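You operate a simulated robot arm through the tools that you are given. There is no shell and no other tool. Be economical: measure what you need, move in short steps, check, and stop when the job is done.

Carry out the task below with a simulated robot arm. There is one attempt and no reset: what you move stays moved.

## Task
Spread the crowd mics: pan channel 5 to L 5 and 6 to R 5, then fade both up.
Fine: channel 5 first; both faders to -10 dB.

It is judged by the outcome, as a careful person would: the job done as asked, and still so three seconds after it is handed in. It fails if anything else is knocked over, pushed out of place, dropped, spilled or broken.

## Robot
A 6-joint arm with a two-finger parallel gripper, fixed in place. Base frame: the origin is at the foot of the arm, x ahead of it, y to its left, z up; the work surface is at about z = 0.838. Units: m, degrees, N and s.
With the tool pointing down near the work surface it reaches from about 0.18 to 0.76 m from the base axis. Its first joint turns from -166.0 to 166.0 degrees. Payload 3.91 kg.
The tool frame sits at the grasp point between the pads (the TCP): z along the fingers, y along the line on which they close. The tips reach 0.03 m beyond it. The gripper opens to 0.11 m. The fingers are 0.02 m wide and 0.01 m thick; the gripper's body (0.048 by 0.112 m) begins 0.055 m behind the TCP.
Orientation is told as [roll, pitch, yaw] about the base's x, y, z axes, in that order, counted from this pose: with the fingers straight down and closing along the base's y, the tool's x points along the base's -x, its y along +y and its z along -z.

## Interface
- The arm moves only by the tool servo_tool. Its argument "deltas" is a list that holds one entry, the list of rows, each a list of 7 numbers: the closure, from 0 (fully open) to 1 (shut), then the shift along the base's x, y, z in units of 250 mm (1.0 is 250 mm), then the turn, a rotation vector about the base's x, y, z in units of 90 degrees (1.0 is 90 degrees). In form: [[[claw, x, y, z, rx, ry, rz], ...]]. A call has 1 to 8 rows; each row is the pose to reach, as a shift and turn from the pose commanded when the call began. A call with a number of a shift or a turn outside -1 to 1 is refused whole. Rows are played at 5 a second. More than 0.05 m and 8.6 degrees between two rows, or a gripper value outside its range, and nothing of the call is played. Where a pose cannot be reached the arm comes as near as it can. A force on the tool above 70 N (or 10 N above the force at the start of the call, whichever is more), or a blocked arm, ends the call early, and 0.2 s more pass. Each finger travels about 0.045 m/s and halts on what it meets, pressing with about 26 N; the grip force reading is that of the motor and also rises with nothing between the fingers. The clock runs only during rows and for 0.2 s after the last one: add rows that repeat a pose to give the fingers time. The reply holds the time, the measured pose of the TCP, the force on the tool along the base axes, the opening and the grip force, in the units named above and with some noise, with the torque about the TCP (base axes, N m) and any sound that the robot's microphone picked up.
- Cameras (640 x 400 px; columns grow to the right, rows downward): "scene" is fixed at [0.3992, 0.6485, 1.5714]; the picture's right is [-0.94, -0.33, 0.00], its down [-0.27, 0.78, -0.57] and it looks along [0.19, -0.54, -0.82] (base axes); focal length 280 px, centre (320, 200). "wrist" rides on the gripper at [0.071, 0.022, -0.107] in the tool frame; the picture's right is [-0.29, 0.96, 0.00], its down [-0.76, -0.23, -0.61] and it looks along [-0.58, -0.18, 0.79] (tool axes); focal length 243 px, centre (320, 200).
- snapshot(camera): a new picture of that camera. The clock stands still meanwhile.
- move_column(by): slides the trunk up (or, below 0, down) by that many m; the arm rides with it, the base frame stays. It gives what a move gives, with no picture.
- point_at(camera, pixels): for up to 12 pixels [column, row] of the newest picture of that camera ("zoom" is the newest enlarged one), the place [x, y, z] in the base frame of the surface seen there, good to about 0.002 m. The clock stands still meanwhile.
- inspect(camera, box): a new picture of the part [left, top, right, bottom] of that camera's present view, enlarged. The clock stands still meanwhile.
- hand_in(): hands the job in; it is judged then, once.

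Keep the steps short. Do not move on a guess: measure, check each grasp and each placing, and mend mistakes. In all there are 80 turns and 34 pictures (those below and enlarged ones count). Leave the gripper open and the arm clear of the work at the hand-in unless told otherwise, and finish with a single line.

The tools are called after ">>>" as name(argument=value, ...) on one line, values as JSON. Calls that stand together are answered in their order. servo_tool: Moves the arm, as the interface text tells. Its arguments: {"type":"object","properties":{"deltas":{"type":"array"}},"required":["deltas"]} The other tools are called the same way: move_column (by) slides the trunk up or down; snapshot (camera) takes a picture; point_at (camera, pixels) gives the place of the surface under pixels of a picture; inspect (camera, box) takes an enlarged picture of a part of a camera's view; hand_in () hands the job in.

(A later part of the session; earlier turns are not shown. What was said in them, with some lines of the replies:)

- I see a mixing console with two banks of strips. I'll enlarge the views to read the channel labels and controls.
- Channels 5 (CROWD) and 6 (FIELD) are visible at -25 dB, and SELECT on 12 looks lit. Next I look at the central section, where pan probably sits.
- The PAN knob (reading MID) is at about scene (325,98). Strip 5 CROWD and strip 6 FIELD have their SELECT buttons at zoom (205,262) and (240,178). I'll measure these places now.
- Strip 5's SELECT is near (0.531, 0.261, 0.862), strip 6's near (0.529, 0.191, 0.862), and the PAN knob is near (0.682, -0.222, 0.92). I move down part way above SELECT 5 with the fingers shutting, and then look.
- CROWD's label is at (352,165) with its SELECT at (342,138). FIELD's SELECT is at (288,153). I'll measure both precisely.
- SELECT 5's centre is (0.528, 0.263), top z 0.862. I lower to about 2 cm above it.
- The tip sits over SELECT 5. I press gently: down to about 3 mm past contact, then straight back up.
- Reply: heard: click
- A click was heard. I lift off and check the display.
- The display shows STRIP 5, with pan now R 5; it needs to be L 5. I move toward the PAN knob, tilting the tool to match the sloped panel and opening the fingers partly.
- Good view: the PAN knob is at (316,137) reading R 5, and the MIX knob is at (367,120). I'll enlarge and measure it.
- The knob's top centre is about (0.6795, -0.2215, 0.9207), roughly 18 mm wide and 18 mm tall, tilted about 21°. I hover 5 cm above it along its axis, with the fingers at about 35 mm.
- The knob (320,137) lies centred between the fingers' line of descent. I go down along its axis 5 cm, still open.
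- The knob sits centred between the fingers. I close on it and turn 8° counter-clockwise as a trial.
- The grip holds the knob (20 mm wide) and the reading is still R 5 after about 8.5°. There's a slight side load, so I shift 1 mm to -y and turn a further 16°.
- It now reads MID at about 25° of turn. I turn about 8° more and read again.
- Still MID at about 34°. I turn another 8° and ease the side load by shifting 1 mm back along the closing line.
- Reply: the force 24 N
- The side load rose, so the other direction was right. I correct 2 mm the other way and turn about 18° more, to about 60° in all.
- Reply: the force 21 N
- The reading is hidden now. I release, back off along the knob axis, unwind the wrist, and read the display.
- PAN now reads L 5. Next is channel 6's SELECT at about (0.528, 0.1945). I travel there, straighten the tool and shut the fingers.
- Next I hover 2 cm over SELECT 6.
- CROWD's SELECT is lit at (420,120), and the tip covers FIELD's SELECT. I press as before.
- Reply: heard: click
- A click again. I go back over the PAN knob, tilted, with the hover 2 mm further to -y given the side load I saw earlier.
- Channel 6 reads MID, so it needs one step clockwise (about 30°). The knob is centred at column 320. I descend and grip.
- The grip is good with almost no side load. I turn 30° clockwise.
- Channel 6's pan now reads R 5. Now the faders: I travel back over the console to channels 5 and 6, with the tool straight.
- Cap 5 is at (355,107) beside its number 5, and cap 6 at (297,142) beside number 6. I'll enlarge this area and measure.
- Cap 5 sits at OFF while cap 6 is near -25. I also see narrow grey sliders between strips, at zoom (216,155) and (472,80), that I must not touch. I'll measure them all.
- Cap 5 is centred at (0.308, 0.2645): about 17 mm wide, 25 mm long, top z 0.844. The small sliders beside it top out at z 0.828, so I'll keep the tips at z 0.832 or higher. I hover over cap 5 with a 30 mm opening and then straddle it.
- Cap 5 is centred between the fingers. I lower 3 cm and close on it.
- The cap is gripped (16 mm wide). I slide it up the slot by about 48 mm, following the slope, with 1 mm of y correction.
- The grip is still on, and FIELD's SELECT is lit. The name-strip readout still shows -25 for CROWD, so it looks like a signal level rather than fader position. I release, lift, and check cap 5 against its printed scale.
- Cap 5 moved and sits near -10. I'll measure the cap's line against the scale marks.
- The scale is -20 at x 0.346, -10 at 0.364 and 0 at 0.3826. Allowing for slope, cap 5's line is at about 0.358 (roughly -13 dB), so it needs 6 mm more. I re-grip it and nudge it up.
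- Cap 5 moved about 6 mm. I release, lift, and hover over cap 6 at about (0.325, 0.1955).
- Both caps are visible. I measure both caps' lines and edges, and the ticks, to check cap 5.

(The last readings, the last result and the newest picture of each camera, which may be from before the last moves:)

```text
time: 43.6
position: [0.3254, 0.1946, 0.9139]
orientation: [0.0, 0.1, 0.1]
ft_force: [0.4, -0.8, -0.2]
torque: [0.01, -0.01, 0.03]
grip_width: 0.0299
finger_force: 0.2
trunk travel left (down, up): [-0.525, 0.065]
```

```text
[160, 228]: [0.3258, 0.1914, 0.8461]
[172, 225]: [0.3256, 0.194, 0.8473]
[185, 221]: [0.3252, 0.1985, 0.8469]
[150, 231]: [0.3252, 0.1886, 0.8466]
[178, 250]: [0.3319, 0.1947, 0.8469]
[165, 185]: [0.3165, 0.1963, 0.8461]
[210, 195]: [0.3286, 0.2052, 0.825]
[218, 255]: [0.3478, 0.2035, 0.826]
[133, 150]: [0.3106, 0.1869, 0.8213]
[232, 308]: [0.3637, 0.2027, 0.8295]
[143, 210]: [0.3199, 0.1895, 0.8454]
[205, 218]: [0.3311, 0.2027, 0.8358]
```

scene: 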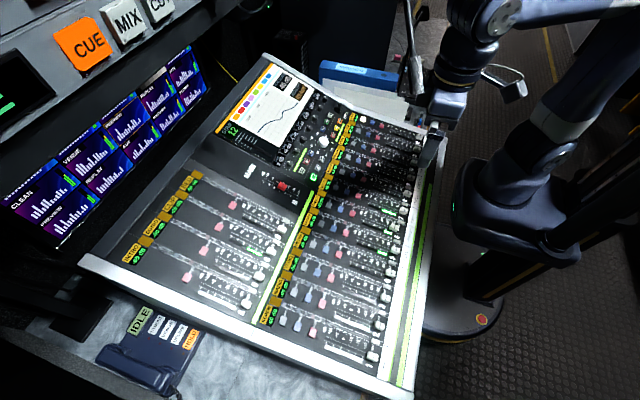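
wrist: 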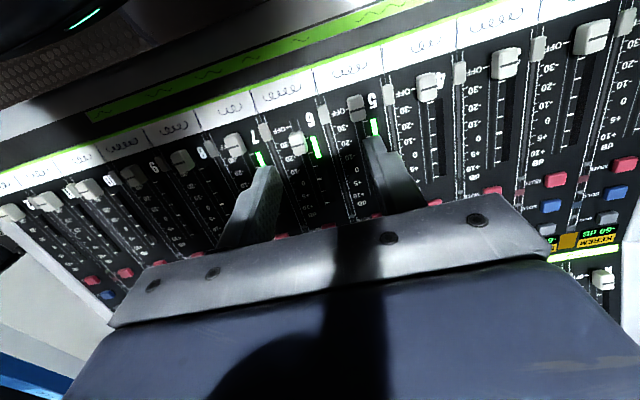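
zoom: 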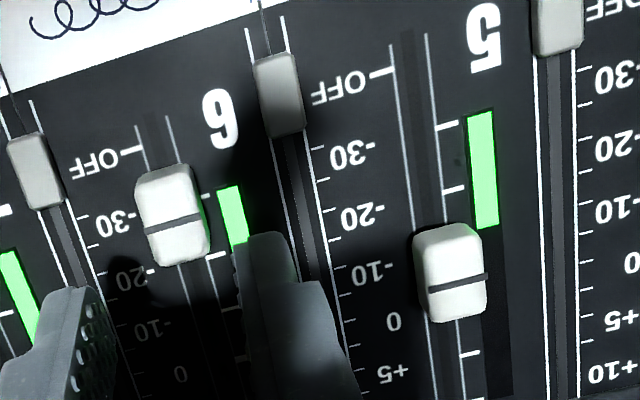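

Cap 5's line is at 0.3618 (0.3645 on the panel), i.e. -10 dB. Cap 6's line is at 0.3255, so it must go up 36 mm. I descend on cap 6 and grip.

>>> servo_tool(deltas=[[[0.727, 0, 0, -0.1, 0, 0, 0], [0.727, 0, 0, -0.196, 0, 0, 0], [0.727, 0, 0, -0.196, 0, 0, 0], [0.9, 0, 0, -0.196, 0, 0, 0], [0.9, 0, 0, -0.196, 0, 0, 0], [0.9, 0, 0, -0.196, 0, 0, 0]]])

>>> servo_tool(deltas=[[[0.9, 0.04, 0, 0.005, 0, 0, 0], [0.9, 0.08, 0, 0.01, 0, 0, 0], [0.9, 0.12, 0, 0.015, 0, 0, 0], [0.9, 0.144, 0, 0.018, 0, 0, 0], [0.9, 0.144, 0, 0.018, 0, 0, 0], [0.9, 0.144, 0, 0.018, 0, 0, 0]]])

```text
time: 45.0
position: [0.3253, 0.1946, 0.8652]
orientation: [0.1, 0.0, 0.1]
ft_force: [1.0, 1.6, -4.9]
torque: [0.09, -0.33, 0.0]
grip_width: 0.0158
finger_force: 45.6
trunk travel left (down, up): [-0.525, 0.065]
```

```text
time: 46.4
position: [0.3605, 0.1951, 0.8704]
orientation: [-0.1, 0.0, 0.0]
ft_force: [0.0, 2.5, -0.7]
torque: [0.07, 0.53, 0.04]
grip_width: 0.0156
finger_force: 44.5
trunk travel left (down, up): [-0.525, 0.065]
```

The cap followed for about 36 mm. I release, lift back a little and check both caps.

>>> servo_tool(deltas=[[[0.727, 0, 0, 0, 0, 0, 0], [0.727, 0, 0, 0, 0, 0, 0], [0.727, 0, 0, 0, 0, 0, 0], [0.727, 0, 0, 0.12, 0, 0, 0], [0.45, -0.06, 0.06, 0.22, 0, 0, 0], [0.2, -0.12, 0.12, 0.32, 0, 0, 0], [0, -0.14, 0.14, 0.36, 0, 0, 0], [0, -0.14, 0.14, 0.36, 0, 0, 0]]])

>>> inspect(camera="wrist", box=[240, 70, 432, 190])

```text
time: 48.2
position: [0.3253, 0.2308, 0.9605]
orientation: [0.1, 0.0, -0.1]
ft_force: [-0.1, -0.1, -0.8]
torque: [-0.03, 0.0, -0.01]
grip_width: 0.1098
finger_force: 0.1
trunk travel left (down, up): [-0.525, 0.065]
```

```text
3.33 times, centred on (336, 130) of wrist
```

zoom: 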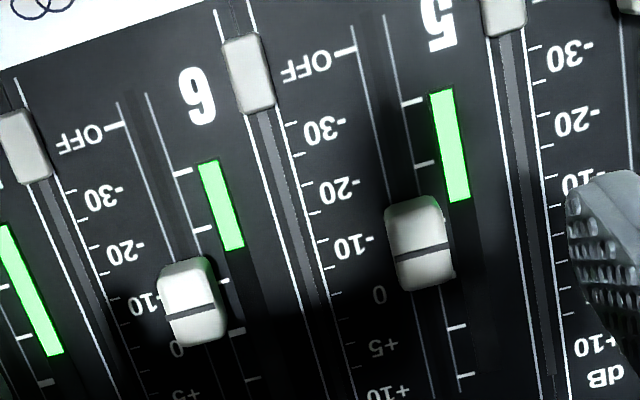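

Measuring both caps' lines again.

>>> point_at(camera="zoom", pixels=[[180, 313], [193, 310], [207, 306], [406, 256], [420, 252], [436, 249], [203, 229], [224, 281], [238, 332], [424, 164], [457, 328], [411, 102]])

```text
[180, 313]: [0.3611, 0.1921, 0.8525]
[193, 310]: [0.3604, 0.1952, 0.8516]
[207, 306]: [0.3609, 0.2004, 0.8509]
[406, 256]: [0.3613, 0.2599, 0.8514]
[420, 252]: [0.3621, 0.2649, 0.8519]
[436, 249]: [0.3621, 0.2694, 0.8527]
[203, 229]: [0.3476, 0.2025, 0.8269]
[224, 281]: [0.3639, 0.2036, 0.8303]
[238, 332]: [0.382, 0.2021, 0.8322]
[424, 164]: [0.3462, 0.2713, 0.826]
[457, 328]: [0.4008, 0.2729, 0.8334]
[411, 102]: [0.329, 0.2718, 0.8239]
```

Both lines are within about 0.5 mm of the -10 marks. I raise the arm clear and check the whole console.

>>> servo_tool(deltas=[[[0, -0.05, 0, 0.18, 0, 0, 0], [0, -0.1, 0, 0.36, 0, 0, 0], [0, -0.1, 0, 0.54, 0, 0, 0], [0, -0.1, 0, 0.72, 0, 0, 0], [0, -0.1, -0.1, 0.88, 0, 0, 0], [0, -0.1, -0.1, 0.95, 0, 0, 0]]])

>>> inspect(camera="scene", box=[215, 55, 431, 190])

```text
time: 49.6
position: [0.2999, 0.204, 1.1987]
orientation: [0.0, 0.1, 0.1]
ft_force: [-0.5, 0.0, -0.4]
torque: [0.01, -0.03, 0.01]
grip_width: 0.1101
finger_force: 0.1
trunk travel left (down, up): [-0.525, 0.065]
```

```text
2.96 times, centred on (323, 122) of scene
```

zoom: 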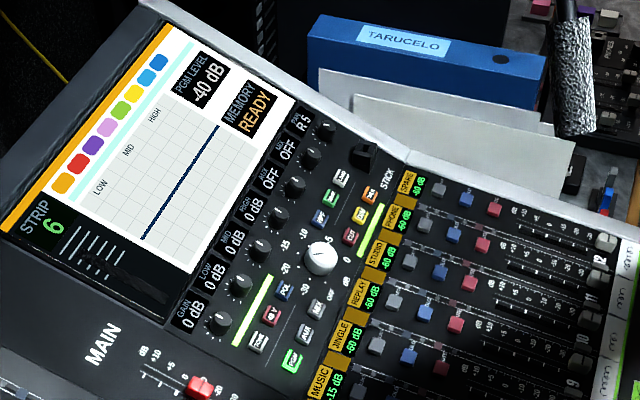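

The screen shows STRIP 6, PAN R 5, and the PGM LEVEL has risen from -60 to -40 dB. One last look at strips 5 and 6.

>>> inspect(camera="scene", box=[275, 180, 419, 270])

```text
4.44 times, centred on (347, 225) of scene
```

zoom: 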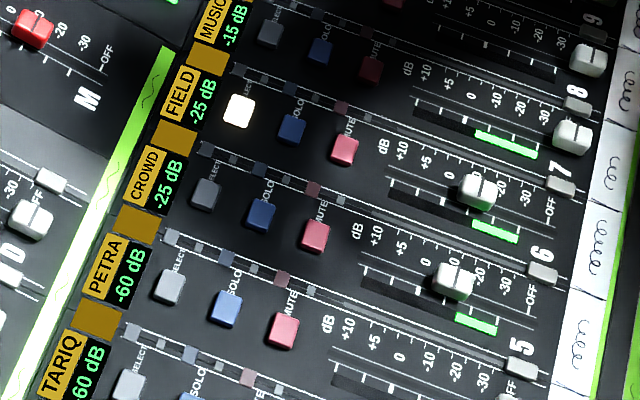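

Both faders stand at -10, the other controls are as they were, the gripper is open and the arm is clear. I hand the job in.

>>> hand_in()

```text
The job is handed in.
```

Channel 5 is panned to L 5 and channel 6 to R 5, and then both faders were raised to -10 dB, channel 5 first; the faders were measured against the printed scale and sit within about 0.5 mm of the mark.
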